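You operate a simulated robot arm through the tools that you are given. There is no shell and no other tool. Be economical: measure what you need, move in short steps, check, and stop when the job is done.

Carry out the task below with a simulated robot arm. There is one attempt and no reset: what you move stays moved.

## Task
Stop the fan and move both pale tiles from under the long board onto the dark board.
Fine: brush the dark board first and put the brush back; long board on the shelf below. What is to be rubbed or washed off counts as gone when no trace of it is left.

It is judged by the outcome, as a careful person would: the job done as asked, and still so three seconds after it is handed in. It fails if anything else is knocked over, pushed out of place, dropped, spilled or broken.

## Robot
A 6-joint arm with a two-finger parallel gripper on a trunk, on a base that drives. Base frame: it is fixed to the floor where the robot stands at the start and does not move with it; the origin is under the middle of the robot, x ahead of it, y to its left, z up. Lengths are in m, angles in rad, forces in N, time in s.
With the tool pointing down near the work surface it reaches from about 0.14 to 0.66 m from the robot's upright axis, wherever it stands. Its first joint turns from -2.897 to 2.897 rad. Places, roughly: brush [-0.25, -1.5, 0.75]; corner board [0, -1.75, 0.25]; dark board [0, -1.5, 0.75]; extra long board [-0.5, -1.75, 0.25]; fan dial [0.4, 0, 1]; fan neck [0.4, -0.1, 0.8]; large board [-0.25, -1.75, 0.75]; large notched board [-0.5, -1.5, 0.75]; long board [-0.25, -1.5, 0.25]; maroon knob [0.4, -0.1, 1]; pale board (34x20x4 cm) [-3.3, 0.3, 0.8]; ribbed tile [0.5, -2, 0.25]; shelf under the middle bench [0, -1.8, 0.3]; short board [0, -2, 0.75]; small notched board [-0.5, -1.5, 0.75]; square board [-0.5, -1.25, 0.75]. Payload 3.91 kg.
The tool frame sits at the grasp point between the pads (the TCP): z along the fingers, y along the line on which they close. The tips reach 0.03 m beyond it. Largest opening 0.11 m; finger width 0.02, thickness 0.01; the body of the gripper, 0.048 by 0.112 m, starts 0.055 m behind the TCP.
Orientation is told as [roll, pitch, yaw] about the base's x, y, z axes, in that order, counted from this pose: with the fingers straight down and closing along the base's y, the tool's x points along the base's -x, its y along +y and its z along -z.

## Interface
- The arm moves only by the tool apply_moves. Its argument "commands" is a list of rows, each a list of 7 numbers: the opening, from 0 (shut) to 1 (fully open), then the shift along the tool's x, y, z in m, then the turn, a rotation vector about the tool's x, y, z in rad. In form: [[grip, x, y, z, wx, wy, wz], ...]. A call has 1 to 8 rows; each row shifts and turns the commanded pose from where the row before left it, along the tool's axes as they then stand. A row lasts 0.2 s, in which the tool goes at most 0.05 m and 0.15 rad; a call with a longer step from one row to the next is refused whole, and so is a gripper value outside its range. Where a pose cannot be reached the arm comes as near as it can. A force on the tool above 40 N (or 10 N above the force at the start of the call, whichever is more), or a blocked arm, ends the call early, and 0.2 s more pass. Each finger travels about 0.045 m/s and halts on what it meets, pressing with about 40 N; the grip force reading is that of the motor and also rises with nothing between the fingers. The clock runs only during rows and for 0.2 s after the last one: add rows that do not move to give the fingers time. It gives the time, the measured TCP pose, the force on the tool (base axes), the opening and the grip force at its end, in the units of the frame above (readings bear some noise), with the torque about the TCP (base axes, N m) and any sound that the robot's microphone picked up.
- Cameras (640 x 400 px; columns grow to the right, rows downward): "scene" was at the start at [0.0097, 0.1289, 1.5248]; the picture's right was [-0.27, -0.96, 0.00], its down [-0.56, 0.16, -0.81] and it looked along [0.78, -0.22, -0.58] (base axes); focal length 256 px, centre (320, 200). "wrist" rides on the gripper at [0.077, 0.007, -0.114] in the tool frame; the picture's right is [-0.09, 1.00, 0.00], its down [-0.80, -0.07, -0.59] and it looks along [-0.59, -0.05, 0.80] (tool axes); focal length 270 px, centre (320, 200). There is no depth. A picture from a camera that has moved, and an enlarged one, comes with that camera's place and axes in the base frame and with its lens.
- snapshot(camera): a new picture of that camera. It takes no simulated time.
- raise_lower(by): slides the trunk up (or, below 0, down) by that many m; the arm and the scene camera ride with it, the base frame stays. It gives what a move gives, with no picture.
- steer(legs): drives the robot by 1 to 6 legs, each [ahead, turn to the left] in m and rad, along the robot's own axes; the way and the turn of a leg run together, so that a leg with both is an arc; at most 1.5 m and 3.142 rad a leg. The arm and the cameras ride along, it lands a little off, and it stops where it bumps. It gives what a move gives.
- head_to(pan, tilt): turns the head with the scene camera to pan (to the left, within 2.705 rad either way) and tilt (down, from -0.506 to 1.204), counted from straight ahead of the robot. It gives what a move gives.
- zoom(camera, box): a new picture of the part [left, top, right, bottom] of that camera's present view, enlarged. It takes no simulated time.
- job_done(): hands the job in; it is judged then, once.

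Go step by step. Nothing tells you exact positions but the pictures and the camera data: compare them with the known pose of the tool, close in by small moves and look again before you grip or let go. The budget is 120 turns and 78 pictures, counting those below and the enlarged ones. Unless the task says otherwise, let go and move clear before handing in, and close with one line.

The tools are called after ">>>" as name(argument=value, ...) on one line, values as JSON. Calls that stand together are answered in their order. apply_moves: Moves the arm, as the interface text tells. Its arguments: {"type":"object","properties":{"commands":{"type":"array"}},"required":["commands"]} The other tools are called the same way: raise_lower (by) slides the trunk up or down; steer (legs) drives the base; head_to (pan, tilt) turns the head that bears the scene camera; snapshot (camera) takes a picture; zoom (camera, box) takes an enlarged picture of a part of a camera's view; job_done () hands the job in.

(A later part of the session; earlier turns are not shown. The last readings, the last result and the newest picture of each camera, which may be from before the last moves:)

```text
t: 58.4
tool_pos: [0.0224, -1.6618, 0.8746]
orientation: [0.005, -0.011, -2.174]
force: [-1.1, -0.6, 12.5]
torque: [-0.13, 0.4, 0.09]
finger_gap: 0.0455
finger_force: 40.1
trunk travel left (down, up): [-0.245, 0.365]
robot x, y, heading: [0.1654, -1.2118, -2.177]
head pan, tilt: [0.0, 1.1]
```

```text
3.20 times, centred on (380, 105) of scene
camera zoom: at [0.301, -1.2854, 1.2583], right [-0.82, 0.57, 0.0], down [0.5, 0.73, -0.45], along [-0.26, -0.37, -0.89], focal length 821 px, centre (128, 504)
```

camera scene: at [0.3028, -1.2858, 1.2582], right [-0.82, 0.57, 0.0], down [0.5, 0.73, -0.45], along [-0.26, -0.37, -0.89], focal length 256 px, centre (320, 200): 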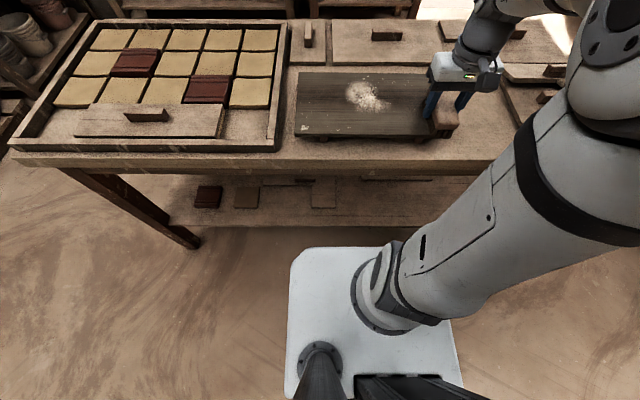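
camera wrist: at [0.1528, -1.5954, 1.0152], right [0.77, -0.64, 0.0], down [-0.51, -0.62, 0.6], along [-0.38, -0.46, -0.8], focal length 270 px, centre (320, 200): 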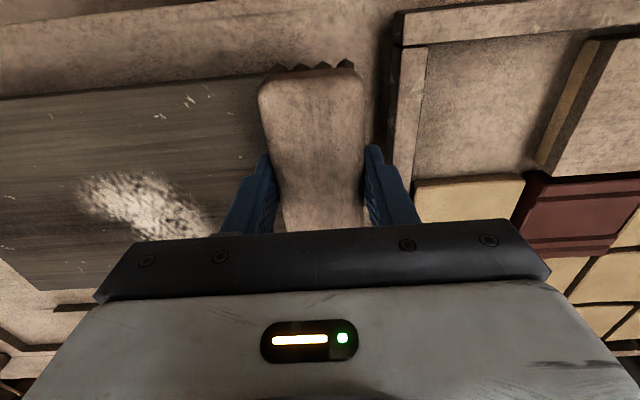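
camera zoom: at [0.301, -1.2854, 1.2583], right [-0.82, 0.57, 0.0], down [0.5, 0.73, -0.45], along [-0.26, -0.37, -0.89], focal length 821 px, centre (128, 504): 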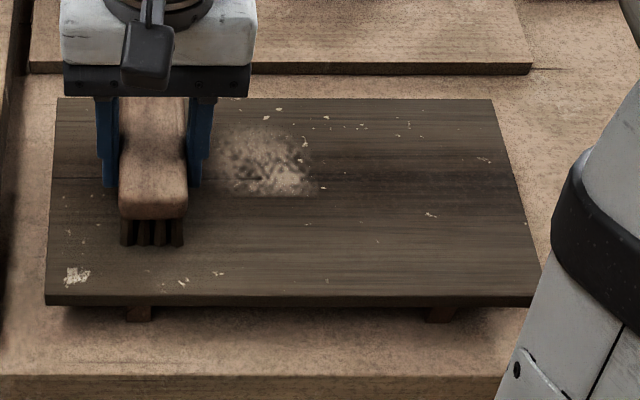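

The front half of the bristles clearly cleans what it passes. I keep going in overlapping strips toward the back of the board.

>>> apply_moves(commands=[[0.3, -0.035, 0, 0, 0, 0, 0], [0.3, 0, -0.035, 0, 0, 0, 0], [0.3, 0, -0.035, 0, 0, 0, 0], [0.3, 0, -0.035, 0, 0, 0, 0], [0.3, 0, -0.035, 0, 0, 0, 0], [0.3, 0, -0.035, 0, 0, 0, 0], [0.3, 0, -0.035, 0, 0, 0, 0], [0.3, 0, -0.03, 0, 0, 0, 0]])

>>> apply_moves(commands=[[0.3, -0.035, 0, 0, 0, 0, 0], [0.3, 0, 0.04, 0, 0, 0, 0], [0.3, 0, 0.04, 0, 0, 0, 0], [0.3, 0, 0.04, 0, 0, 0, 0], [0.3, 0, 0.04, 0, 0, 0, 0], [0.3, 0, 0.04, 0, 0, 0, 0], [0.3, 0, 0.04, 0, 0, 0, 0], [0.3, 0, 0.04, 0, 0, 0, 0]])

>>> zoom(camera="scene", box=[280, 50, 480, 160])

```text
t: 60.2
tool_pos: [-0.1962, -1.5547, 0.8747]
orientation: [0.003, -0.011, -2.178]
force: [2.1, -1.8, 14.3]
torque: [0.19, -0.26, -0.34]
finger_gap: 0.0454
finger_force: 39.4
trunk travel left (down, up): [-0.245, 0.365]
robot x, y, heading: [0.173, -1.2098, -2.177]
head pan, tilt: [0.0, 1.1]
```

```text
t: 62.0
tool_pos: [0.0155, -1.7417, 0.8764]
orientation: [0.004, -0.01, -2.175]
force: [-0.7, 1.0, -1.0]
torque: [-0.01, -0.01, 0.02]
finger_gap: 0.0454
finger_force: 39.5
trunk travel left (down, up): [-0.245, 0.365]
robot x, y, heading: [0.1728, -1.214, -2.17]
head pan, tilt: [0.0, 1.1]
```

```text
3.20 times, centred on (380, 105) of scene
camera zoom: at [0.3009, -1.2861, 1.2583], right [-0.82, 0.57, 0.0], down [0.5, 0.73, -0.45], along [-0.26, -0.37, -0.89], focal length 821 px, centre (128, 504)
```

zoom: 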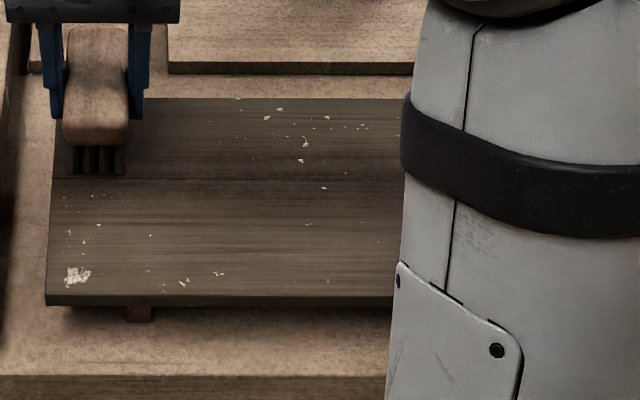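

The powder patch is gone. A dab and flecks remain; I scrub the corner dab more firmly to see whether it is dirt or just marks in the wood.

>>> apply_moves(commands=[[0.3, 0.04, 0.01, 0, 0, 0, 0], [0.3, 0.04, 0.005, 0, 0, 0, 0], [0.3, 0.025, 0, 0.002, 0, 0, 0], [0.3, 0, -0.03, 0.0005, 0, 0, 0], [0.3, 0, 0.03, 0, 0, 0, 0], [0.3, 0, -0.03, 0, 0, 0, 0], [0.3, 0, 0.03, 0, 0, 0, 0], [0.3, 0, -0.04, 0, 0, 0, 0]])

>>> apply_moves(commands=[[0.3, 0, -0.04, 0, 0, 0, 0], [0.3, 0, -0.04, 0, 0, 0, 0], [0.3, 0, -0.04, 0, 0, 0, 0], [0.3, 0, -0.04, 0, 0, 0, 0], [0.3, 0, -0.04, 0, 0, 0, 0]])

>>> zoom(camera="scene", box=[280, 50, 480, 160])

```text
t: 63.8
tool_pos: [0.0541, -1.6406, 0.874]
orientation: [0.005, -0.015, -2.177]
force: [6.3, -4.1, 38.6]
torque: [0.18, -0.28, -0.26]
finger_gap: 0.0452
finger_force: 40.4
trunk travel left (down, up): [-0.245, 0.365]
robot x, y, heading: [0.1683, -1.2118, -2.173]
head pan, tilt: [0.0, 1.1]
```

```text
t: 65.0
tool_pos: [-0.111, -1.5252, 0.8726]
orientation: [0.002, -0.011, -2.177]
force: [9.8, -6.9, 39.8]
torque: [-0.33, -0.05, -0.19]
finger_gap: 0.0456
finger_force: 40.3
trunk travel left (down, up): [-0.245, 0.365]
robot x, y, heading: [0.1721, -1.2147, -2.169]
head pan, tilt: [0.0, 1.1]
```

```text
3.20 times, centred on (380, 105) of scene
camera zoom: at [0.3039, -1.2852, 1.2581], right [-0.82, 0.57, 0.0], down [0.5, 0.73, -0.46], along [-0.26, -0.38, -0.89], focal length 821 px, centre (128, 504)
```

zoom: 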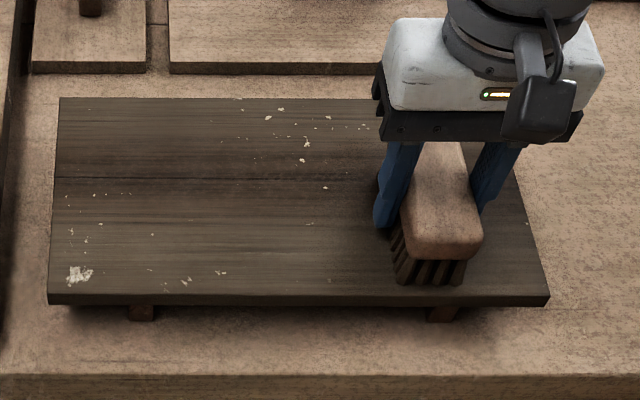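

The dab and flecks don't change under firm scrubbing, so they belong to the wood. I lift and inspect the area closely for powder residue.

>>> apply_moves(commands=[[0.3, 0, 0, -0.04, 0, 0, 0], [0.3, 0.02, 0, -0.045, 0, 0, 0], [0.3, 0.04, 0, -0.045, 0, 0, 0], [0.3, 0.045, 0, 0, 0, 0, 0]])

>>> zoom(camera="wrist", box=[220, 0, 640, 230])

>>> zoom(camera="scene", box=[290, 60, 400, 150])

```text
refused: row 3 steps farther than a row can; nothing moved
```

```text
1.52 times, centred on (430, 115) of wrist
camera zoom: at [-0.0598, -1.4662, 0.9858], right [0.77, -0.64, 0.0], down [-0.51, -0.61, 0.6], along [-0.38, -0.47, -0.8], focal length 412 px, centre (152, 330)
```

zoom: 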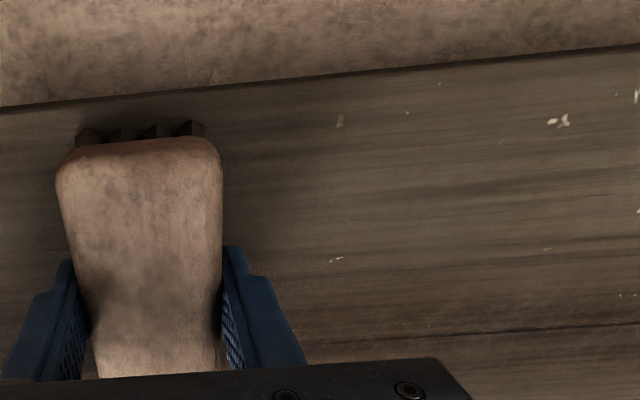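

```text
4.44 times, centred on (345, 105) of scene
camera zoom: at [0.3039, -1.2852, 1.2581], right [-0.82, 0.57, 0.0], down [0.5, 0.73, -0.46], along [-0.26, -0.38, -0.89], focal length 1140 px, centre (209, 622)
```

zoom: 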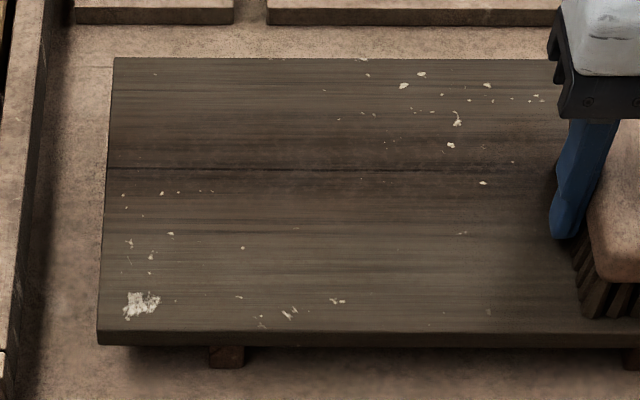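

No powder visible. For certainty I make another set of overlapping strokes over the former patch area with moderate pressure.

>>> apply_moves(commands=[[0.3, -0.03, 0, -0.002, 0, 0, 0], [0.3, -0.03, 0, 0, 0, 0, 0], [0.3, 0, 0.04, 0, 0, 0, 0], [0.3, 0, 0.04, 0, 0, 0, 0], [0.3, 0, 0.04, 0, 0, 0, 0], [0.3, 0, 0.04, 0, 0, 0, 0], [0.3, -0.03, 0, 0, 0, 0, 0], [0.3, 0, -0.04, 0, 0, 0, 0]])

>>> apply_moves(commands=[[0.3, 0, -0.04, 0.0005, 0, 0, 0], [0.3, 0, -0.04, 0, 0, 0, 0], [0.3, 0, -0.04, 0, 0, 0, 0], [0.3, 0, -0.03, 0, 0, 0, 0], [0.3, -0.03, 0, 0, 0, 0, 0], [0.3, 0, 0.04, 0, 0, 0, 0], [0.3, 0, 0.04, 0, 0, 0, 0], [0.3, 0, 0.04, 0, 0, 0, 0]])

>>> apply_moves(commands=[[0.3, 0, 0.04, 0, 0, 0, 0], [0.3, 0, 0, -0.04, 0, 0, 0], [0.3, 0.02, 0, -0.04, 0, 0, 0], [0.3, 0.04, 0, -0.02, 0, 0, 0], [0.3, 0.045, 0, 0, 0, 0, 0], [0.3, 0.045, 0, 0, 0, 0, 0]])

>>> snapshot(camera="wrist")

```text
t: 66.8
tool_pos: [-0.0642, -1.669, 0.8743]
orientation: [0.001, -0.008, -2.174]
force: [0.6, -0.3, -1.9]
torque: [0.04, -0.01, 0.02]
finger_gap: 0.0453
finger_force: 39.8
trunk travel left (down, up): [-0.245, 0.365]
robot x, y, heading: [0.1708, -1.2157, -2.171]
head pan, tilt: [0.0, 1.1]
```

```text
t: 68.6
tool_pos: [-0.1042, -1.6761, 0.874]
orientation: [0.004, -0.009, -2.175]
force: [-0.2, 0.3, -1.2]
torque: [-0.02, 0.01, 0.01]
finger_gap: 0.0453
finger_force: 39.9
trunk travel left (down, up): [-0.245, 0.365]
robot x, y, heading: [0.1695, -1.2116, -2.171]
head pan, tilt: [0.0, 1.1]
```

```text
t: 70.0
tool_pos: [0.0119, -1.5755, 0.9741]
orientation: [0.002, -0.008, -2.175]
force: [0.3, -0.3, -1.1]
torque: [0.05, -0.01, -0.01]
finger_gap: 0.0452
finger_force: 40.2
trunk travel left (down, up): [-0.245, 0.365]
robot x, y, heading: [0.1689, -1.215, -2.172]
head pan, tilt: [0.0, 1.1]
```

```text
37 pictures are left
camera wrist: at [0.063, -1.5155, 1.0883], right [0.77, -0.64, 0.0], down [-0.51, -0.61, 0.6], along [-0.38, -0.47, -0.8], focal length 270 px, centre (320, 200)
```

wrist: 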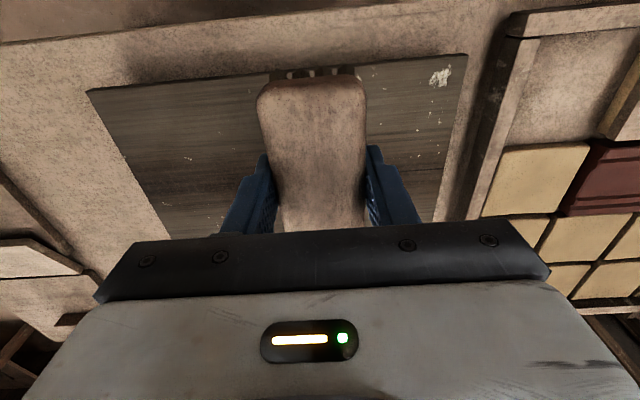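

Those strokes barely touched (the brush slid slightly up in the grip), so I repeat them with proper contact.

>>> apply_moves(commands=[[0.3, -0.035, 0.03, 0, 0, 0, 0], [0.3, -0.035, 0.03, 0, 0, 0, 0], [0.3, 0, 0, 0.045, 0, 0, 0], [0.3, 0, 0, 0.045, 0, 0, 0], [0.3, 0, 0, 0.01, 0, 0, 0], [0.3, 0, 0, 0.002, 0, 0, 0]])

>>> apply_moves(commands=[[0.3, 0, 0, 0.001, 0, 0, 0], [0.3, 0, -0.02, 0, 0, 0, 0]])

```text
t: 71.4
tool_pos: [0.0219, -1.6675, 0.8722]
orientation: [0.003, -0.012, -2.174]
force: [-0.2, 0.0, 1.7]
torque: [0.16, -0.04, -0.02]
finger_gap: 0.0456
finger_force: 39.7
trunk travel left (down, up): [-0.245, 0.365]
robot x, y, heading: [0.1693, -1.2095, -2.171]
head pan, tilt: [0.0, 1.1]
```

```text
t: 72.0
tool_pos: [0.006, -1.6557, 0.8725]
orientation: [0.002, -0.013, -2.178]
force: [2.4, -1.7, 11.4]
torque: [0.6, -0.24, -0.1]
finger_gap: 0.0456
finger_force: 40.3
trunk travel left (down, up): [-0.245, 0.365]
robot x, y, heading: [0.1685, -1.2117, -2.164]
head pan, tilt: [0.0, 1.1]
```

>>> apply_moves(commands=[[0.3, 0, -0.04, 0, 0, 0, 0], [0.3, 0, -0.04, 0, 0, 0, 0], [0.3, 0, -0.04, 0, 0, 0, 0], [0.3, 0, -0.04, 0, 0, 0, 0], [0.3, -0.03, 0, 0, 0, 0, 0], [0.3, 0, 0.04, 0, 0, 0, 0], [0.3, 0, 0.04, 0, 0, 0, 0], [0.3, 0, 0.04, 0, 0, 0, 0]])

>>> apply_moves(commands=[[0.3, 0, 0.04, 0.0005, 0, 0, 0], [0.3, 0, 0.03, 0, 0, 0, 0], [0.3, -0.03, 0, 0.0005, 0, 0, 0], [0.3, 0, -0.04, 0, 0, 0, 0], [0.3, 0, -0.04, 0, 0, 0, 0], [0.3, 0, -0.04, 0, 0, 0, 0], [0.3, 0, -0.04, 0, 0, 0, 0], [0.3, 0, -0.03, 0, 0, 0, 0]])

>>> apply_moves(commands=[[0.3, -0.025, 0, 0.0005, 0, 0, 0], [0.3, 0, 0.04, 0, 0, 0, 0], [0.3, 0, 0.04, 0, 0, 0, 0], [0.3, 0, 0.04, 0, 0, 0, 0], [0.3, 0, 0.04, 0, 0, 0, 0], [0.3, 0, 0.03, 0, 0, 0, 0]])

>>> zoom(camera="scene", box=[290, 60, 430, 150])

```text
t: 73.8
tool_pos: [-0.0431, -1.6583, 0.8711]
orientation: [0.005, -0.011, -2.174]
force: [-0.8, -0.6, 12.5]
torque: [-0.49, 0.59, -0.03]
finger_gap: 0.0454
finger_force: 39.7
trunk travel left (down, up): [-0.245, 0.365]
robot x, y, heading: [0.1653, -1.2149, -2.169]
head pan, tilt: [0.0, 1.1]
```

```text
t: 75.6
tool_pos: [-0.1598, -1.6147, 0.8715]
orientation: [0.005, -0.01, -2.177]
force: [3.1, -3.0, 20.9]
torque: [-0.08, -0.08, -0.19]
finger_gap: 0.0454
finger_force: 39.9
trunk travel left (down, up): [-0.245, 0.365]
robot x, y, heading: [0.1719, -1.2103, -2.168]
head pan, tilt: [0.0, 1.1]
```

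```text
t: 77.0
tool_pos: [-0.0171, -1.7435, 0.8717]
orientation: [0.005, -0.01, -2.174]
force: [-1.9, 1.3, 16.5]
torque: [0.08, 0.29, 0.06]
finger_gap: 0.0454
finger_force: 40.2
trunk travel left (down, up): [-0.245, 0.365]
robot x, y, heading: [0.1726, -1.2121, -2.178]
head pan, tilt: [0.0, 1.1]
```

```text
4.44 times, centred on (360, 105) of scene
camera zoom: at [0.3011, -1.2848, 1.2583], right [-0.82, 0.57, 0.0], down [0.5, 0.73, -0.45], along [-0.26, -0.38, -0.89], focal length 1140 px, centre (142, 622)
```

zoom: 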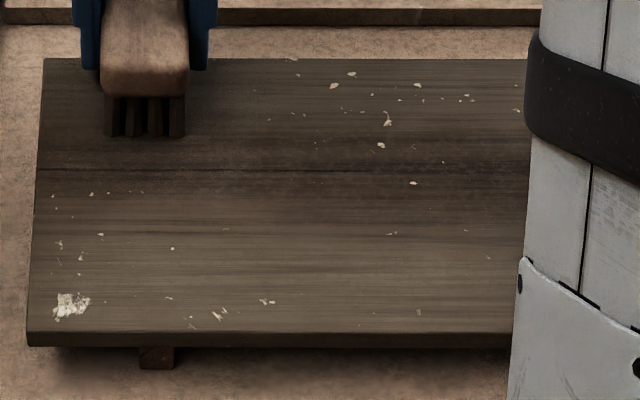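

The board is clean. I carry the brush back to its original spot.

>>> apply_moves(commands=[[0.3, 0, 0, -0.04, 0, 0, 0], [0.3, 0, 0, -0.04, 0, 0, 0], [0.3, 0.0108, -0.0475, 0, 0, 0, 0], [0.3, 0.0108, -0.0475, 0, 0, 0, 0], [0.3, 0.0108, -0.0475, 0, 0, 0, 0], [0.3, 0.0108, -0.0475, 0, 0, 0, 0], [0.3, 0.0108, -0.0475, 0, 0, 0, 0], [0.3, 0.0108, -0.0475, 0, 0, 0, 0]])

>>> apply_moves(commands=[[0.3, 0.0108, -0.0475, 0, 0, 0, 0], [0.3, 0.0108, -0.0475, 0, 0, 0, 0], [0.3, 0, 0, 0.045, 0, 0, 0], [0.3, 0, 0, 0.045, 0, 0, 0], [0.3, 0, 0, 0.01, 0, 0, 0]])

```text
t: 78.8
tool_pos: [-0.2149, -1.5279, 0.9481]
orientation: [0.005, -0.009, -2.173]
force: [0.2, -0.1, -1.7]
torque: [0.04, -0.03, 0.01]
finger_gap: 0.0456
finger_force: 39.8
trunk travel left (down, up): [-0.245, 0.365]
robot x, y, heading: [0.1681, -1.2112, -2.174]
head pan, tilt: [0.0, 1.1]
```

```text
t: 80.0
tool_pos: [-0.2822, -1.4584, 0.8482]
orientation: [0.004, -0.007, -2.175]
force: [0.1, -0.3, -1.7]
torque: [-0.01, -0.01, 0.03]
finger_gap: 0.0455
finger_force: 39.8
trunk travel left (down, up): [-0.245, 0.365]
robot x, y, heading: [0.1704, -1.2112, -2.167]
head pan, tilt: [0.0, 1.1]
```

>>> apply_moves(commands=[[0.3, 0, 0, 0.005, 0, 0, 0], [0.3, 0, 0, 0.003, 0, 0, 0], [0.3, 0, 0, 0.001, 0, 0, 0]])

```text
t: 80.8
tool_pos: [-0.2814, -1.4571, 0.8385]
orientation: [0.003, -0.009, -2.175]
force: [0.5, -0.6, -1.2]
torque: [-0.02, -0.03, -0.02]
finger_gap: 0.0457
finger_force: 39.7
trunk travel left (down, up): [-0.245, 0.365]
robot x, y, heading: [0.1707, -1.2109, -2.169]
head pan, tilt: [0.0, 1.1]
```

>>> apply_moves(commands=[[0.3, 0, 0, 0.001, 0, 0, 0], [0.3, 0, 0, 0.001, 0, 0, 0]])

```text
t: 81.4
tool_pos: [-0.2816, -1.4573, 0.8377]
orientation: [0.005, -0.01, -2.173]
force: [0.5, 0.4, 3.6]
torque: [-0.18, 0.25, -0.02]
finger_gap: 0.0454
finger_force: 39.4
trunk travel left (down, up): [-0.245, 0.365]
robot x, y, heading: [0.1713, -1.2089, -2.172]
head pan, tilt: [0.0, 1.1]
```

The brush rests on the bench at its old place; I let go and rise.

>>> apply_moves(commands=[[0.5, 0, 0, 0, 0, 0, 0], [0.7, 0, 0, 0, 0, 0, 0], [0.8, 0, 0, 0, 0, 0, 0], [0.8, 0, 0, -0.04, 0, 0, 0], [0.8, 0, 0, -0.05, 0, 0, 0], [0.8, 0, 0, -0.05, 0, 0, 0], [0.8, 0, 0, -0.05, 0, 0, 0], [0.8, 0, 0, -0.05, 0, 0, 0]])

>>> snapshot(camera="wrist")

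```text
t: 83.2
tool_pos: [-0.2787, -1.4542, 1.078]
orientation: [0.004, -0.008, -2.176]
force: [1.3, 0.5, 0.2]
torque: [-0.02, 0.01, -0.01]
finger_gap: 0.0879
finger_force: 0.1
trunk travel left (down, up): [-0.245, 0.365]
robot x, y, heading: [0.1697, -1.2131, -2.172]
head pan, tilt: [0.0, 1.1]
```

```text
35 pictures are left
camera wrist: at [-0.2289, -1.394, 1.1921], right [0.77, -0.64, 0.01], down [-0.51, -0.61, 0.6], along [-0.38, -0.47, -0.8], focal length 270 px, centre (320, 200)
```

wrist: 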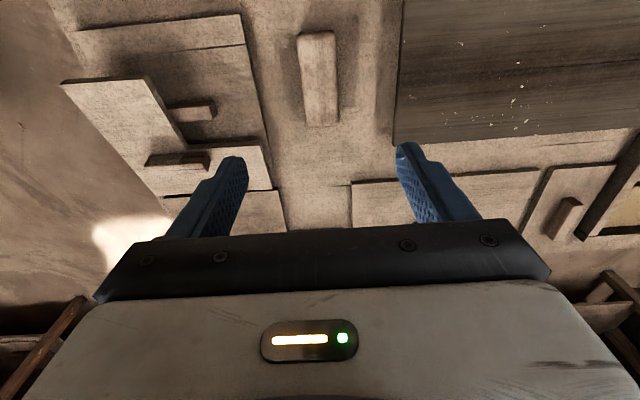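

The brush is back in place and the dark board is clean. Next I shift the robot about 0.22 m to the left along the bench, so that both tray and shelf are in reach.

>>> steer(legs=[[-0.18, 0], [0, 1.57], [0.22, 0], [0, -1.57], [0.16, 0]])

>>> snapshot(camera="scene")

```text
t: 94.6
tool_pos: [-0.0923, -1.5597, 1.0768]
orientation: [0.006, -0.009, -2.182]
force: [0.0, 0.7, 0.2]
torque: [-0.02, -0.01, -0.02]
finger_gap: 0.0879
finger_force: 0.0
trunk travel left (down, up): [-0.245, 0.365]
robot x, y, heading: [0.3625, -1.3225, -2.189]
head pan, tilt: [0.0, 1.1]
```

```text
34 pictures are left
camera scene: at [0.4894, -1.3988, 1.2584], right [-0.82, 0.58, 0.0], down [0.52, 0.73, -0.45], along [-0.26, -0.37, -0.89], focal length 256 px, centre (320, 200)
```

scene: 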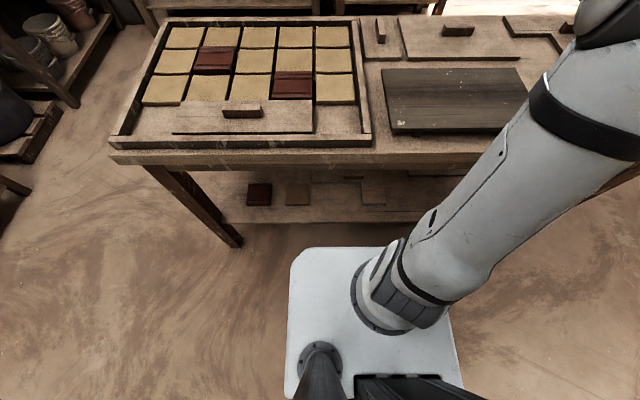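

I'm now opposite the gap between tray and dark board. I move the tool over the tray board's handle (about (0.38,-1.84)).

>>> apply_moves(commands=[[1.0, 0.0062, 0.0455, 0, 0, 0, 0], [1.0, 0.0062, 0.0455, 0, 0, 0, 0], [1.0, 0.0062, 0.0455, 0, 0, 0, 0], [1.0, 0.0062, 0.0455, 0, 0, 0, 0], [1.0, 0.0062, 0.0455, 0, 0, 0, 0], [1.0, 0.0062, 0.0455, 0, 0, 0, 0], [1.0, 0.0062, 0.0455, 0, 0, 0, 0], [1.0, 0.0062, 0.0455, 0, 0, 0, 0]])

>>> apply_moves(commands=[[1.0, 0.0062, 0.0455, 0, 0, 0, 0], [1.0, 0.0062, 0.0455, 0, 0, 0, 0], [1.0, 0.0062, 0.0455, 0, 0, 0, 0], [1.0, 0.0062, 0.0455, 0, 0, 0, 0], [1.0, 0, 0, 0, 0, 0, 0]])

>>> snapshot(camera="wrist")

```text
t: 96.4
tool_pos: [0.2338, -1.7275, 1.0796]
orientation: [0.004, -0.011, -2.181]
force: [0.3, 0.6, 0.7]
torque: [0.0, 0.0, 0.0]
finger_gap: 0.1099
finger_force: 0.1
trunk travel left (down, up): [-0.245, 0.365]
robot x, y, heading: [0.3594, -1.3243, -2.188]
head pan, tilt: [0.0, 1.1]
```

```text
t: 97.6
tool_pos: [0.3965, -1.8121, 1.0792]
orientation: [0.004, -0.009, -2.184]
force: [0.1, 0.1, 0.7]
torque: [0.01, 0.01, 0.0]
finger_gap: 0.11
finger_force: 0.1
trunk travel left (down, up): [-0.245, 0.365]
robot x, y, heading: [0.3594, -1.3222, -2.187]
head pan, tilt: [0.0, 1.1]
```

```text
33 pictures are left
camera wrist: at [0.4482, -1.7532, 1.1937], right [0.76, -0.64, 0.0], down [-0.52, -0.61, 0.6], along [-0.38, -0.46, -0.8], focal length 270 px, centre (320, 200)
```

wrist: 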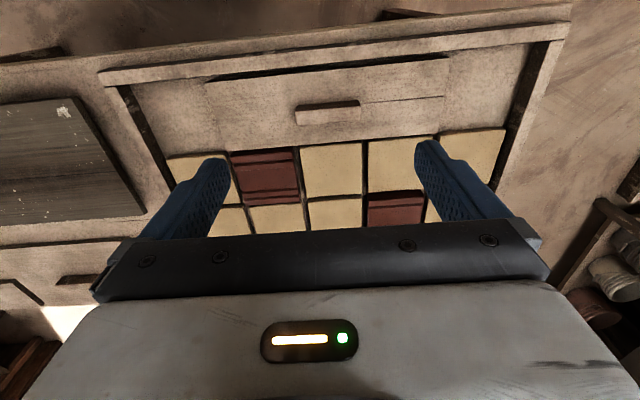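

The handle's top is at about (0.382,-1.850,0.856), roughly 8 cm long. To be able to reach under the bench top later, I tilt the tool 50° forward (about the handle's long direction) and will grip the handle by its ends.

>>> apply_moves(commands=[[1.0, 0, 0, 0, 0, -0.145, 0], [1.0, 0, 0, 0, 0, -0.145, 0], [1.0, 0, 0, 0, 0, -0.145, 0], [1.0, 0, 0, 0, 0, -0.145, 0], [1.0, 0, 0, 0, 0, -0.145, 0], [1.0, 0, 0, 0, 0, -0.145, 0]])

>>> snapshot(camera="wrist")

>>> snapshot(camera="scene")

```text
t: 99.0
tool_pos: [0.3967, -1.8126, 1.0784]
orientation: [0.009, -0.882, -2.187]
force: [0.3, 0.4, -0.1]
torque: [0.01, 0.02, 0.0]
finger_gap: 0.11
finger_force: 0.1
trunk travel left (down, up): [-0.245, 0.365]
robot x, y, heading: [0.3629, -1.3242, -2.186]
head pan, tilt: [0.0, 1.1]
```

```text
32 pictures are left
camera wrist: at [0.4821, -1.7043, 1.0929], right [0.78, -0.62, 0.07], down [-0.09, 0.0, 1.0], along [-0.62, -0.79, -0.05], focal length 270 px, centre (320, 200)
```

wrist: 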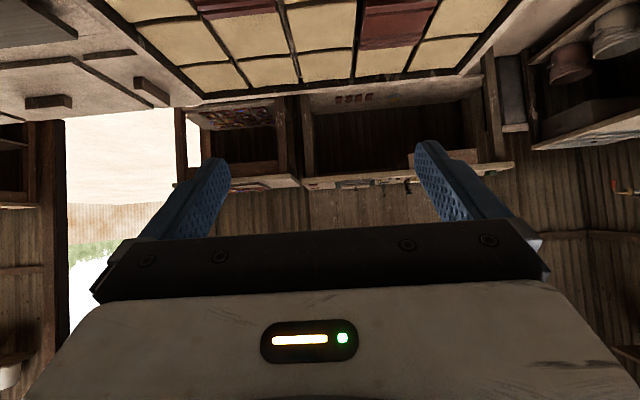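

```text
31 pictures are left
camera scene: at [0.4902, -1.398, 1.2583], right [-0.82, 0.58, 0.0], down [0.52, 0.73, -0.45], along [-0.26, -0.37, -0.89], focal length 256 px, centre (320, 200)
```

scene: 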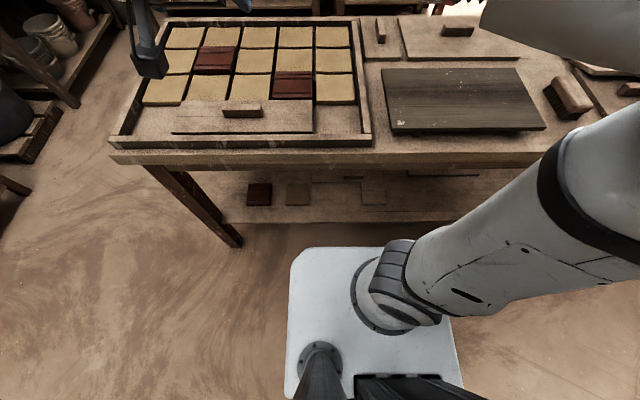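

The tilt works and nothing is near. I bring the tilted tool down to just above the handle and check the lateral alignment.

>>> apply_moves(commands=[[1.0, 0.0247, 0.0024, 0.0281, 0, 0, 0], [1.0, 0.0247, 0.0024, 0.0281, 0, 0, 0], [1.0, 0.0247, 0.0024, 0.0281, 0, 0, 0], [1.0, 0.0247, 0.0024, 0.0281, 0, 0, 0], [1.0, 0, 0, 0, 0, 0, 0]])

>>> snapshot(camera="wrist")

>>> zoom(camera="scene", box=[110, 20, 380, 170])

```text
t: 100.2
tool_pos: [0.3922, -1.8364, 0.9321]
orientation: [0.007, -0.878, -2.189]
force: [-0.1, 0.2, 0.1]
torque: [-0.01, 0.02, 0.04]
finger_gap: 0.1099
finger_force: 0.0
trunk travel left (down, up): [-0.245, 0.365]
robot x, y, heading: [0.358, -1.3214, -2.19]
head pan, tilt: [0.0, 1.1]
```

```text
30 pictures are left
camera wrist: at [0.4768, -1.7294, 0.9458], right [0.78, -0.62, 0.07], down [-0.09, 0.0, 1.0], along [-0.62, -0.79, -0.06], focal length 270 px, centre (320, 200)
```

wrist: 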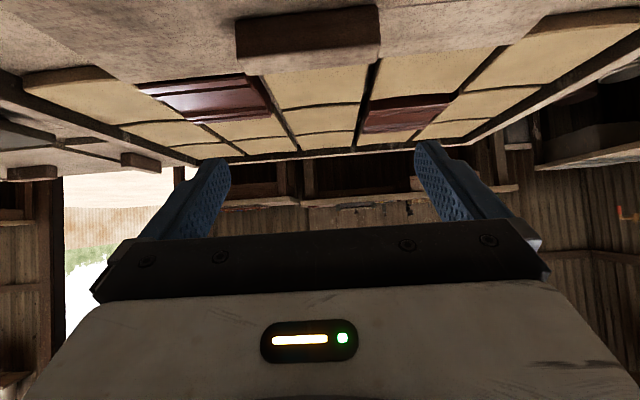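

```text
2.37 times, centred on (245, 95) of scene
camera zoom: at [0.4903, -1.3981, 1.2583], right [-0.82, 0.58, 0.0], down [0.52, 0.73, -0.45], along [-0.26, -0.37, -0.89], focal length 608 px, centre (498, 449)
```

zoom: 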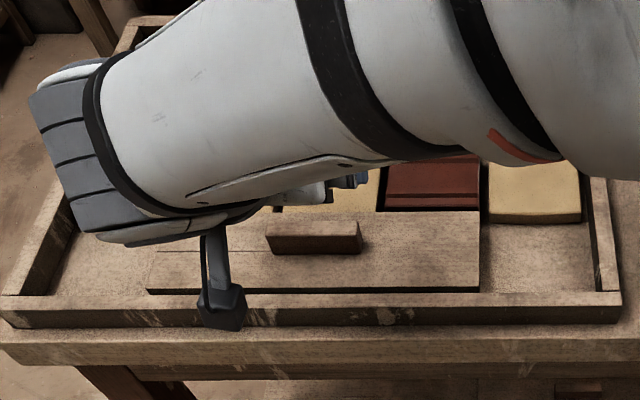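

Lateral alignment is within a millimetre. I go straight down around the handle.

>>> apply_moves(commands=[[1.0, 0.0182, 0, 0.0151, 0, 0, 0], [1.0, 0.0182, 0, 0.0151, 0, 0, 0], [1.0, 0.0135, 0, 0.0111, 0, 0, 0], [1.0, 0.003, 0, 0.0025, 0, 0, 0]])

>>> snapshot(camera="wrist")

```text
t: 101.2
tool_pos: [0.3932, -1.8374, 0.8623]
orientation: [0.007, -0.881, -2.186]
force: [-0.4, 0.5, 0.0]
torque: [0.03, -0.01, -0.03]
finger_gap: 0.1101
finger_force: 0.1
trunk travel left (down, up): [-0.245, 0.365]
robot x, y, heading: [0.3598, -1.3201, -2.186]
head pan, tilt: [0.0, 1.1]
```

```text
28 pictures are left
camera wrist: at [0.4774, -1.7296, 0.8761], right [0.78, -0.62, 0.07], down [-0.09, 0.0, 1.0], along [-0.62, -0.79, -0.06], focal length 270 px, centre (320, 200)
```

wrist: 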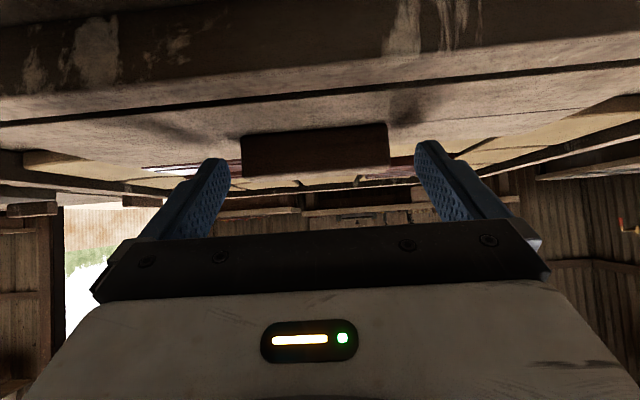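

The handle sits between the fingertips. I close on it.

>>> apply_moves(commands=[[0.95, 0, -0.002, 0, 0, 0, 0], [0.85, 0, 0, 0, 0, 0, 0], [0.75, 0, 0, 0, 0, 0, 0], [0.65, 0, 0, 0, 0, 0, 0], [0.6, 0, 0, 0, 0, 0, 0], [0.6, 0, 0, 0, 0, 0, 0], [0.6, 0, 0, 0, 0, 0, 0]])

```text
t: 102.8
tool_pos: [0.3912, -1.8371, 0.8618]
orientation: [0.006, -0.879, -2.188]
force: [-0.8, 1.5, 0.6]
torque: [0.11, 0.22, -0.01]
finger_gap: 0.0846
finger_force: 39.4
trunk travel left (down, up): [-0.245, 0.365]
robot x, y, heading: [0.3594, -1.3189, -2.188]
head pan, tilt: [0.0, 1.1]
```

Held. I lift it slowly and check that the tiles stay put.

>>> apply_moves(commands=[[0.6, -0.0077, 0, -0.0064, 0, 0, 0], [0.6, -0.0154, 0, -0.0127, 0, 0, 0], [0.6, -0.0231, 0, -0.0191, 0, 0, 0], [0.6, -0.0308, 0, -0.0254, 0, 0, 0], [0.6, 0, 0, 0, 0, 0, 0]])

>>> zoom(camera="scene", box=[80, 20, 380, 190])

>>> snapshot(camera="wrist")

```text
t: 104.0
tool_pos: [0.3915, -1.8367, 0.9633]
orientation: [0.007, -0.879, -2.186]
force: [-0.4, 0.5, -2.4]
torque: [0.07, -0.05, 0.01]
finger_gap: 0.0844
finger_force: 39.5
trunk travel left (down, up): [-0.245, 0.365]
robot x, y, heading: [0.3541, -1.322, -2.188]
head pan, tilt: [0.0, 1.1]
```

```text
2.13 times, centred on (230, 105) of scene
camera zoom: at [0.4902, -1.398, 1.2583], right [-0.82, 0.58, 0.0], down [0.52, 0.73, -0.45], along [-0.26, -0.37, -0.89], focal length 547 px, centre (512, 403)
```

zoom: 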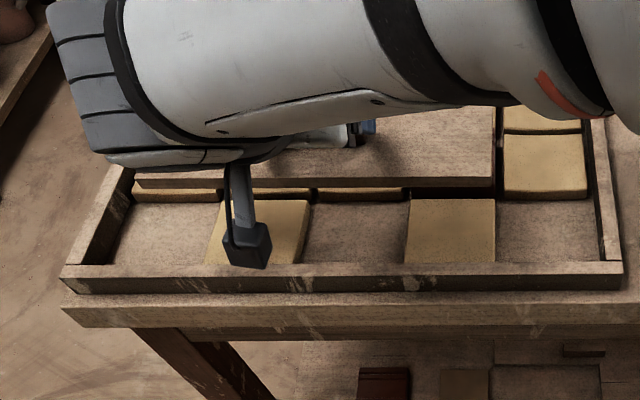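

```text
26 pictures are left
camera wrist: at [0.4759, -1.7282, 0.977], right [0.78, -0.62, 0.07], down [-0.09, 0.0, 1.0], along [-0.62, -0.79, -0.06], focal length 270 px, centre (320, 200)
```

wrist: 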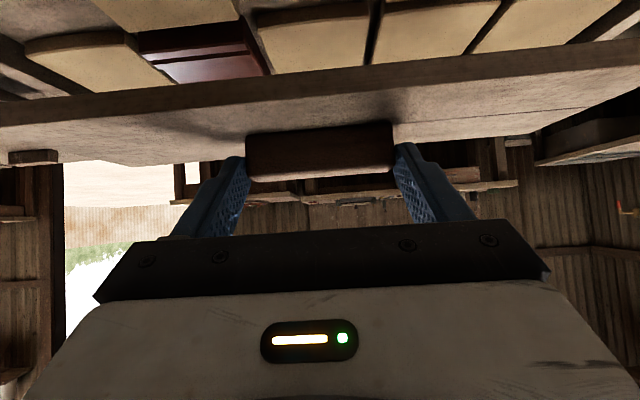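

Both pale tiles are revealed in the tray's front row (second and fourth places), undisturbed. I centre the held board ahead of the robot, back away, shift right along the bench and face the shelf again.

>>> apply_moves(commands=[[0.6, 0, -0.045, 0, 0, 0, 0], [0.6, 0, -0.045, 0, 0, 0, 0], [0.6, 0, -0.045, 0, 0, 0, 0], [0.6, 0, -0.045, 0, 0, 0, 0], [0.6, 0, -0.045, 0, 0, 0, 0], [0.6, 0, -0.045, 0, 0, 0, 0]])

>>> steer(legs=[[-0.37, 0], [0, -1.57], [0.32, 0], [0, 1.57]])

>>> head_to(pan=0.0, tilt=0.7)

>>> snapshot(camera="scene")

```text
t: 105.6
tool_pos: [0.1701, -1.6961, 0.9286]
orientation: [-0.026, -0.787, -2.142]
force: [-0.3, 0.5, -2.5]
torque: [0.05, -0.04, -0.03]
finger_gap: 0.0845
finger_force: 40.1
trunk travel left (down, up): [-0.245, 0.365]
robot x, y, heading: [0.3594, -1.3196, -2.186]
head pan, tilt: [0.0, 1.1]
stopped in row 6: the arm was blocked; the commanded pose is now the measured one
```

```text
t: 117.7
tool_pos: [0.1256, -1.21, 0.9239]
orientation: [-0.031, -0.772, -2.128]
force: [0.5, -1.0, -2.5]
torque: [0.06, -0.03, 0.01]
finger_gap: 0.0844
finger_force: 40.3
trunk travel left (down, up): [-0.245, 0.365]
robot x, y, heading: [0.3213, -0.8409, -2.2]
head pan, tilt: [0.0, 1.1]
stopped in leg 4: the robot was blocked; the commanded pose is now the measured one
```

```text
t: 118.5
tool_pos: [0.1243, -1.2091, 0.9235]
orientation: [-0.029, -0.773, -2.127]
force: [0.5, 0.0, -2.8]
torque: [0.02, -0.02, 0.01]
finger_gap: 0.0845
finger_force: 40.2
trunk travel left (down, up): [-0.245, 0.365]
robot x, y, heading: [0.3225, -0.8424, -2.197]
head pan, tilt: [0.0, 0.7]
```

```text
25 pictures are left
camera scene: at [0.4387, -0.9369, 1.2882], right [-0.81, 0.59, 0.0], down [0.38, 0.52, -0.76], along [-0.45, -0.62, -0.64], focal length 256 px, centre (320, 200)
```

scene: 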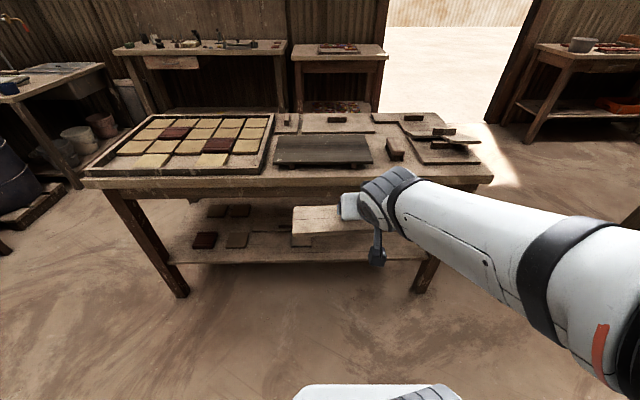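

The last bit of the turn was blocked, and the arm hit a limit shifting sideways. Before doing anything I look behind, toward the fan.

>>> head_to(pan=-2.5, tilt=0.6)

>>> snapshot(camera="scene")

```text
t: 120.8
tool_pos: [0.1246, -1.2091, 0.924]
orientation: [-0.03, -0.774, -2.128]
force: [-0.5, 0.0, -3.0]
torque: [0.03, -0.03, -0.01]
finger_gap: 0.0845
finger_force: 39.8
trunk travel left (down, up): [-0.245, 0.365]
robot x, y, heading: [0.3227, -0.8417, -2.198]
head pan, tilt: [-2.499, 0.6]
```

```text
24 pictures are left
camera scene: at [0.4872, -0.7798, 1.2969], right [1.0, 0.02, 0.0], down [0.01, -0.56, -0.83], along [-0.01, 0.83, -0.56], focal length 256 px, centre (320, 200)
```

scene: 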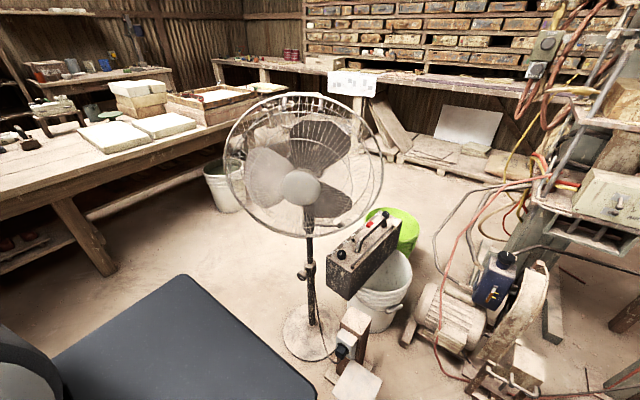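

>>> zoom(camera="scene", box=[240, 270, 440, 400])

```text
3.08 times, centred on (340, 335) of scene
camera zoom: at [0.4872, -0.7798, 1.2969], right [1.0, 0.02, 0.0], down [0.01, -0.56, -0.83], along [-0.01, 0.83, -0.56], focal length 789 px, centre (258, -215)
```

zoom: 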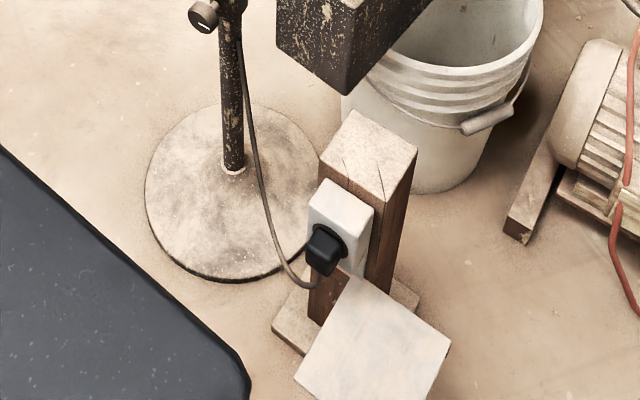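

The rear of the base came close to the fan's foot but everything there looks upright and in place. I drive forward 0.1 m, away from it, and then look at the held board.

>>> steer(legs=[[0.1, 0]])

>>> head_to(pan=0.0, tilt=0.8)

>>> raise_lower(by=-0.24)

>>> snapshot(camera="scene")

```text
t: 122.0
tool_pos: [0.0673, -1.291, 0.9244]
orientation: [-0.03, -0.772, -2.128]
force: [-1.0, 0.9, -2.7]
torque: [-0.02, -0.03, -0.04]
finger_gap: 0.0844
finger_force: 39.8
trunk travel left (down, up): [-0.245, 0.365]
robot x, y, heading: [0.2596, -0.9232, -2.198]
head pan, tilt: [-2.499, 0.6]
```

```text
t: 124.2
tool_pos: [0.0667, -1.2912, 0.9238]
orientation: [-0.03, -0.772, -2.128]
force: [0.4, -0.5, -2.7]
torque: [0.06, -0.02, 0.02]
finger_gap: 0.0842
finger_force: 40.2
trunk travel left (down, up): [-0.245, 0.365]
robot x, y, heading: [0.2648, -0.9243, -2.196]
head pan, tilt: [0.0, 0.799]
```

```text
t: 125.5
tool_pos: [0.084, -1.247, 0.7863]
orientation: [-0.069, -0.591, -2.101]
force: [0.2, -0.4, -2.5]
torque: [0.0, -0.04, 0.02]
finger_gap: 0.0844
finger_force: 40.3
trunk travel left (down, up): [-0.178, 0.432]
robot x, y, heading: [0.2639, -0.9203, -2.197]
head pan, tilt: [0.0, 0.799]
stopped: the arm was blocked; the commanded pose is now the measured one
```

```text
22 pictures are left
camera scene: at [0.3825, -1.0143, 1.2231], right [-0.81, 0.59, 0.0], down [0.42, 0.58, -0.7], along [-0.41, -0.56, -0.72], focal length 256 px, centre (320, 200)
```

scene: 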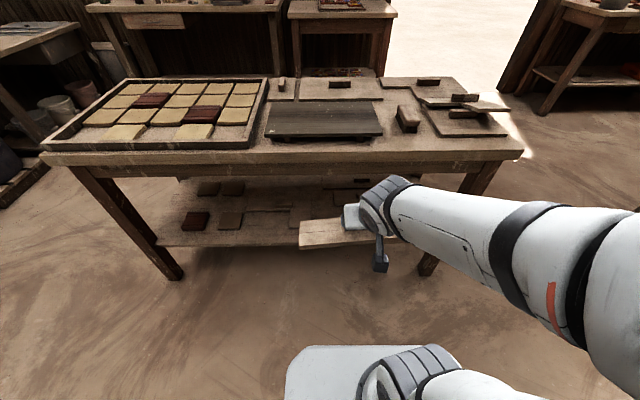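

Lowering was blocked as well, so part of the arm seems to be touching something, perhaps the robot itself. I look at the elbow.

>>> head_to(pan=-0.8, tilt=0.85)

>>> snapshot(camera="scene")

```text
t: 126.6
tool_pos: [0.084, -1.2481, 0.7814]
orientation: [-0.069, -0.588, -2.099]
force: [-0.4, 0.2, -2.2]
torque: [0.01, -0.05, -0.02]
finger_gap: 0.0844
finger_force: 39.9
trunk travel left (down, up): [-0.178, 0.432]
robot x, y, heading: [0.265, -0.9205, -2.201]
head pan, tilt: [-0.799, 0.85]
```

```text
21 pictures are left
camera scene: at [0.3525, -0.9605, 1.2159], right [-0.14, 0.99, 0.0], down [0.74, 0.11, -0.66], along [-0.65, -0.1, -0.75], focal length 256 px, centre (320, 200)
```

scene: 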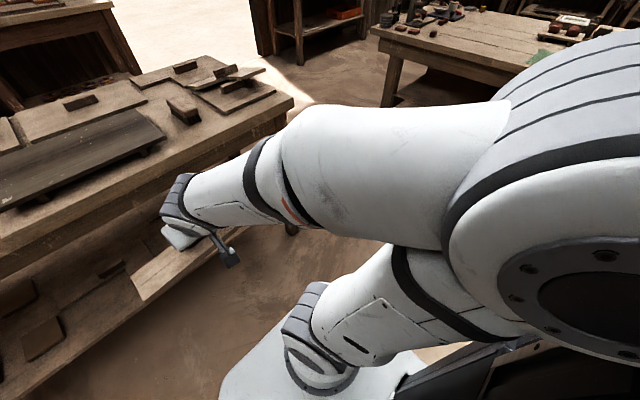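

The elbow is folded fully, with forearm against upper arm – that's the block; nothing else is touching. I raise the trunk so the arm can hang down unfolded instead, and restore the board's level.

>>> raise_lower(by=0.4)

>>> apply_moves(commands=[[0.6, -0.02, 0, 0.04, 0, 0, 0], [0.6, -0.02, 0, 0.04, 0, 0, 0], [0.6, 0, 0, 0, -0.008, -0.097, 0.0233], [0.6, 0, 0, 0, -0.008, -0.097, 0.0233], [0.6, 0, 0, 0, -0.008, -0.097, 0.0233]])

```text
t: 130.4
tool_pos: [0.0842, -1.2505, 1.1771]
orientation: [-0.068, -0.595, -2.103]
force: [-0.2, 0.1, -2.4]
torque: [0.05, -0.04, -0.01]
finger_gap: 0.0847
finger_force: 40.1
trunk travel left (down, up): [-0.578, 0.032]
robot x, y, heading: [0.2659, -0.92, -2.195]
head pan, tilt: [-0.799, 0.85]
```

```text
t: 131.6
tool_pos: [0.0289, -1.325, 1.1413]
orientation: [-0.045, -0.793, -2.151]
force: [0.3, -0.6, -2.4]
torque: [0.03, -0.02, 0.0]
finger_gap: 0.0845
finger_force: 40.4
out of reach, approached as far as the arm can: row 4, 5
trunk travel left (down, up): [-0.578, 0.032]
robot x, y, heading: [0.2644, -0.9194, -2.197]
head pan, tilt: [-0.799, 0.85]
```

I lower the arm straight down in front of the bench; there it has more room to finish the tilt.

>>> apply_moves(commands=[[0.6, 0.03, 0, 0.0296, 0, 0, 0], [0.6, 0.032, 0, 0.0316, 0, 0, 0], [0.6, 0.032, 0, 0.0316, 0, 0, 0], [0.6, 0.032, 0, 0.0316, 0, 0, 0], [0.6, 0.032, 0, 0.0316, 0, 0, 0]])

>>> head_to(pan=-0.3, tilt=0.9)

>>> snapshot(camera="scene")

```text
t: 132.8
tool_pos: [0.0035, -1.3824, 0.9618]
orientation: [-0.096, -0.801, -2.114]
force: [-1.0, -0.8, -2.7]
torque: [0.04, -0.02, 0.01]
finger_gap: 0.0845
finger_force: 40.0
out of reach, approached as far as the arm can: row 1, 2, 3, 4, 5
trunk travel left (down, up): [-0.578, 0.032]
robot x, y, heading: [0.2651, -0.9244, -2.194]
head pan, tilt: [-0.799, 0.85]
```

```text
t: 133.8
tool_pos: [0.0035, -1.3794, 0.9632]
orientation: [-0.093, -0.801, -2.115]
force: [0.0, -0.1, -2.6]
torque: [0.05, -0.02, -0.03]
finger_gap: 0.0845
finger_force: 40.0
trunk travel left (down, up): [-0.578, 0.032]
robot x, y, heading: [0.2614, -0.9218, -2.2]
head pan, tilt: [-0.3, 0.901]
```

```text
20 pictures are left
camera scene: at [0.3693, -0.9947, 1.6047], right [-0.6, 0.8, 0.0], down [0.63, 0.47, -0.62], along [-0.5, -0.37, -0.78], focal length 256 px, centre (320, 200)
```

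scene: 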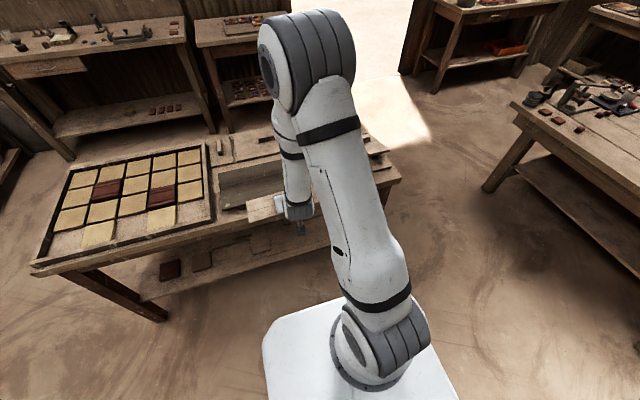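

The arm is now in a good elbow-forward shape. I back off 5 cm for clearance to the bench edge, lower the trunk somewhat and restore the tool's orientation.

>>> steer(legs=[[-0.05, 0]])

>>> raise_lower(by=-0.2)

>>> apply_moves(commands=[[0.6, 0, 0, 0, -0.03, -0.03, 0.02], [0.6, 0, 0, 0, -0.02, -0.03, 0.02], [0.6, 0, 0, 0, 0, 0, 0]])

>>> snapshot(camera="scene")

```text
t: 134.7
tool_pos: [0.0332, -1.3381, 0.964]
orientation: [-0.095, -0.803, -2.114]
force: [0.2, 0.7, -2.5]
torque: [0.04, -0.02, 0.01]
finger_gap: 0.0846
finger_force: 40.7
trunk travel left (down, up): [-0.578, 0.032]
robot x, y, heading: [0.2944, -0.8812, -2.195]
head pan, tilt: [-0.3, 0.901]
```

```text
t: 136.8
tool_pos: [0.0331, -1.339, 0.7631]
orientation: [-0.096, -0.803, -2.114]
force: [0.0, -0.1, -2.1]
torque: [0.06, -0.06, 0.0]
finger_gap: 0.0846
finger_force: 40.3
trunk travel left (down, up): [-0.378, 0.232]
robot x, y, heading: [0.2933, -0.8798, -2.199]
head pan, tilt: [-0.3, 0.901]
```

```text
t: 137.7
tool_pos: [0.0321, -1.339, 0.7634]
orientation: [-0.097, -0.803, -2.114]
force: [-1.1, -0.5, -3.1]
torque: [0.04, -0.02, 0.02]
finger_gap: 0.0846
finger_force: 40.8
out of reach, approached as far as the arm can: row 2
trunk travel left (down, up): [-0.378, 0.232]
robot x, y, heading: [0.296, -0.8814, -2.199]
head pan, tilt: [-0.3, 0.901]
```

```text
19 pictures are left
camera scene: at [0.399, -0.9537, 1.4047], right [-0.6, 0.8, 0.0], down [0.63, 0.47, -0.62], along [-0.5, -0.37, -0.78], focal length 256 px, centre (320, 200)
```

scene: 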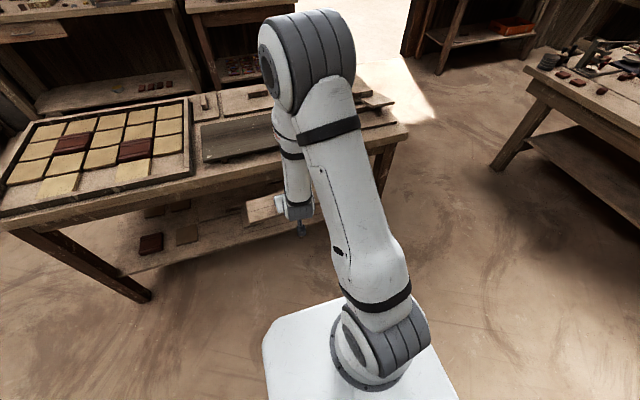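

The wrist is near its bend limit because the forearm points backward; lowering the tool relative to the shoulder should straighten it. I lower the arm in front of the bench.

>>> apply_moves(commands=[[0.6, 0.0308, 0, 0.03, 0, 0, 0], [0.6, 0.0308, 0, 0.03, 0, 0, 0], [0.6, 0.0308, 0, 0.03, 0, 0, 0], [0.6, 0.0308, 0, 0.03, 0, 0, 0]])

```text
t: 138.7
tool_pos: [0.007, -1.3801, 0.6256]
orientation: [-0.153, -0.79, -2.074]
force: [0.0, -0.2, -2.1]
torque: [0.04, -0.07, -0.02]
finger_gap: 0.0849
finger_force: 40.0
out of reach, approached as far as the arm can: row 1, 2, 3, 4
trunk travel left (down, up): [-0.378, 0.232]
robot x, y, heading: [0.2925, -0.88, -2.197]
head pan, tilt: [-0.3, 0.901]
```

>>> apply_moves(commands=[[0.6, -0.01, 0, -0.02, 0, 0.12, 0], [0.6, -0.01, 0, -0.02, 0, 0.12, 0], [0.6, 0, 0, 0, 0, 0.06, 0], [0.6, 0, 0, 0, 0, 0, 0]])

>>> snapshot(camera="scene")

```text
t: 139.7
tool_pos: [0.0167, -1.37, 0.6676]
orientation: [-0.073, -0.503, -2.148]
force: [0.2, 0.4, -2.7]
torque: [0.0, -0.02, 0.01]
finger_gap: 0.0843
finger_force: 40.3
trunk travel left (down, up): [-0.378, 0.232]
robot x, y, heading: [0.2927, -0.8798, -2.197]
head pan, tilt: [-0.3, 0.901]
```

```text
18 pictures are left
camera scene: at [0.3989, -0.9539, 1.4047], right [-0.6, 0.8, 0.0], down [0.63, 0.47, -0.62], along [-0.5, -0.37, -0.78], focal length 256 px, centre (320, 200)
```

scene: 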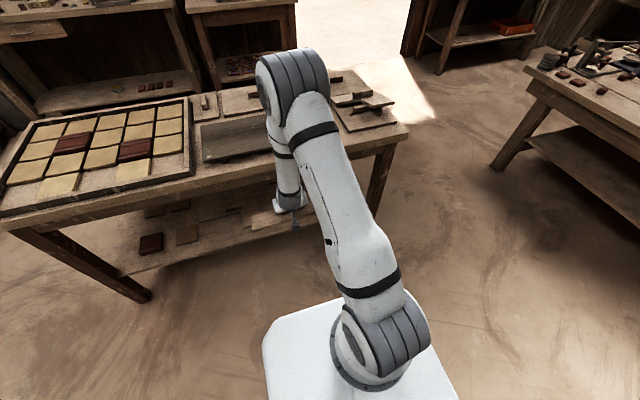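

With a milder tilt (about 29°) the pose is reachable again. I lower further at this tilt and correct the small roll.

>>> apply_moves(commands=[[0.6, 0.0192, 0, 0.0351, -0.027, 0, 0.018], [0.6, 0.0192, 0, 0.0351, -0.026, 0, 0.019], [0.6, 0.0192, 0, 0.0351, 0, 0, 0], [0.6, 0.0192, 0, 0.0351, 0, 0, 0], [0.6, 0.0144, 0, 0.0263, 0, 0, 0], [0.6, 0, 0, 0, 0, 0, 0]])

```text
t: 141.1
tool_pos: [-0.0066, -1.4195, 0.4996]
orientation: [-0.044, -0.494, -2.17]
force: [0.5, -0.4, -2.3]
torque: [-0.01, 0.02, 0.02]
finger_gap: 0.0843
finger_force: 39.6
out of reach, approached as far as the arm can: row 2, 3, 4, 5
trunk travel left (down, up): [-0.378, 0.232]
robot x, y, heading: [0.2916, -0.8774, -2.194]
head pan, tilt: [-0.3, 0.901]
```

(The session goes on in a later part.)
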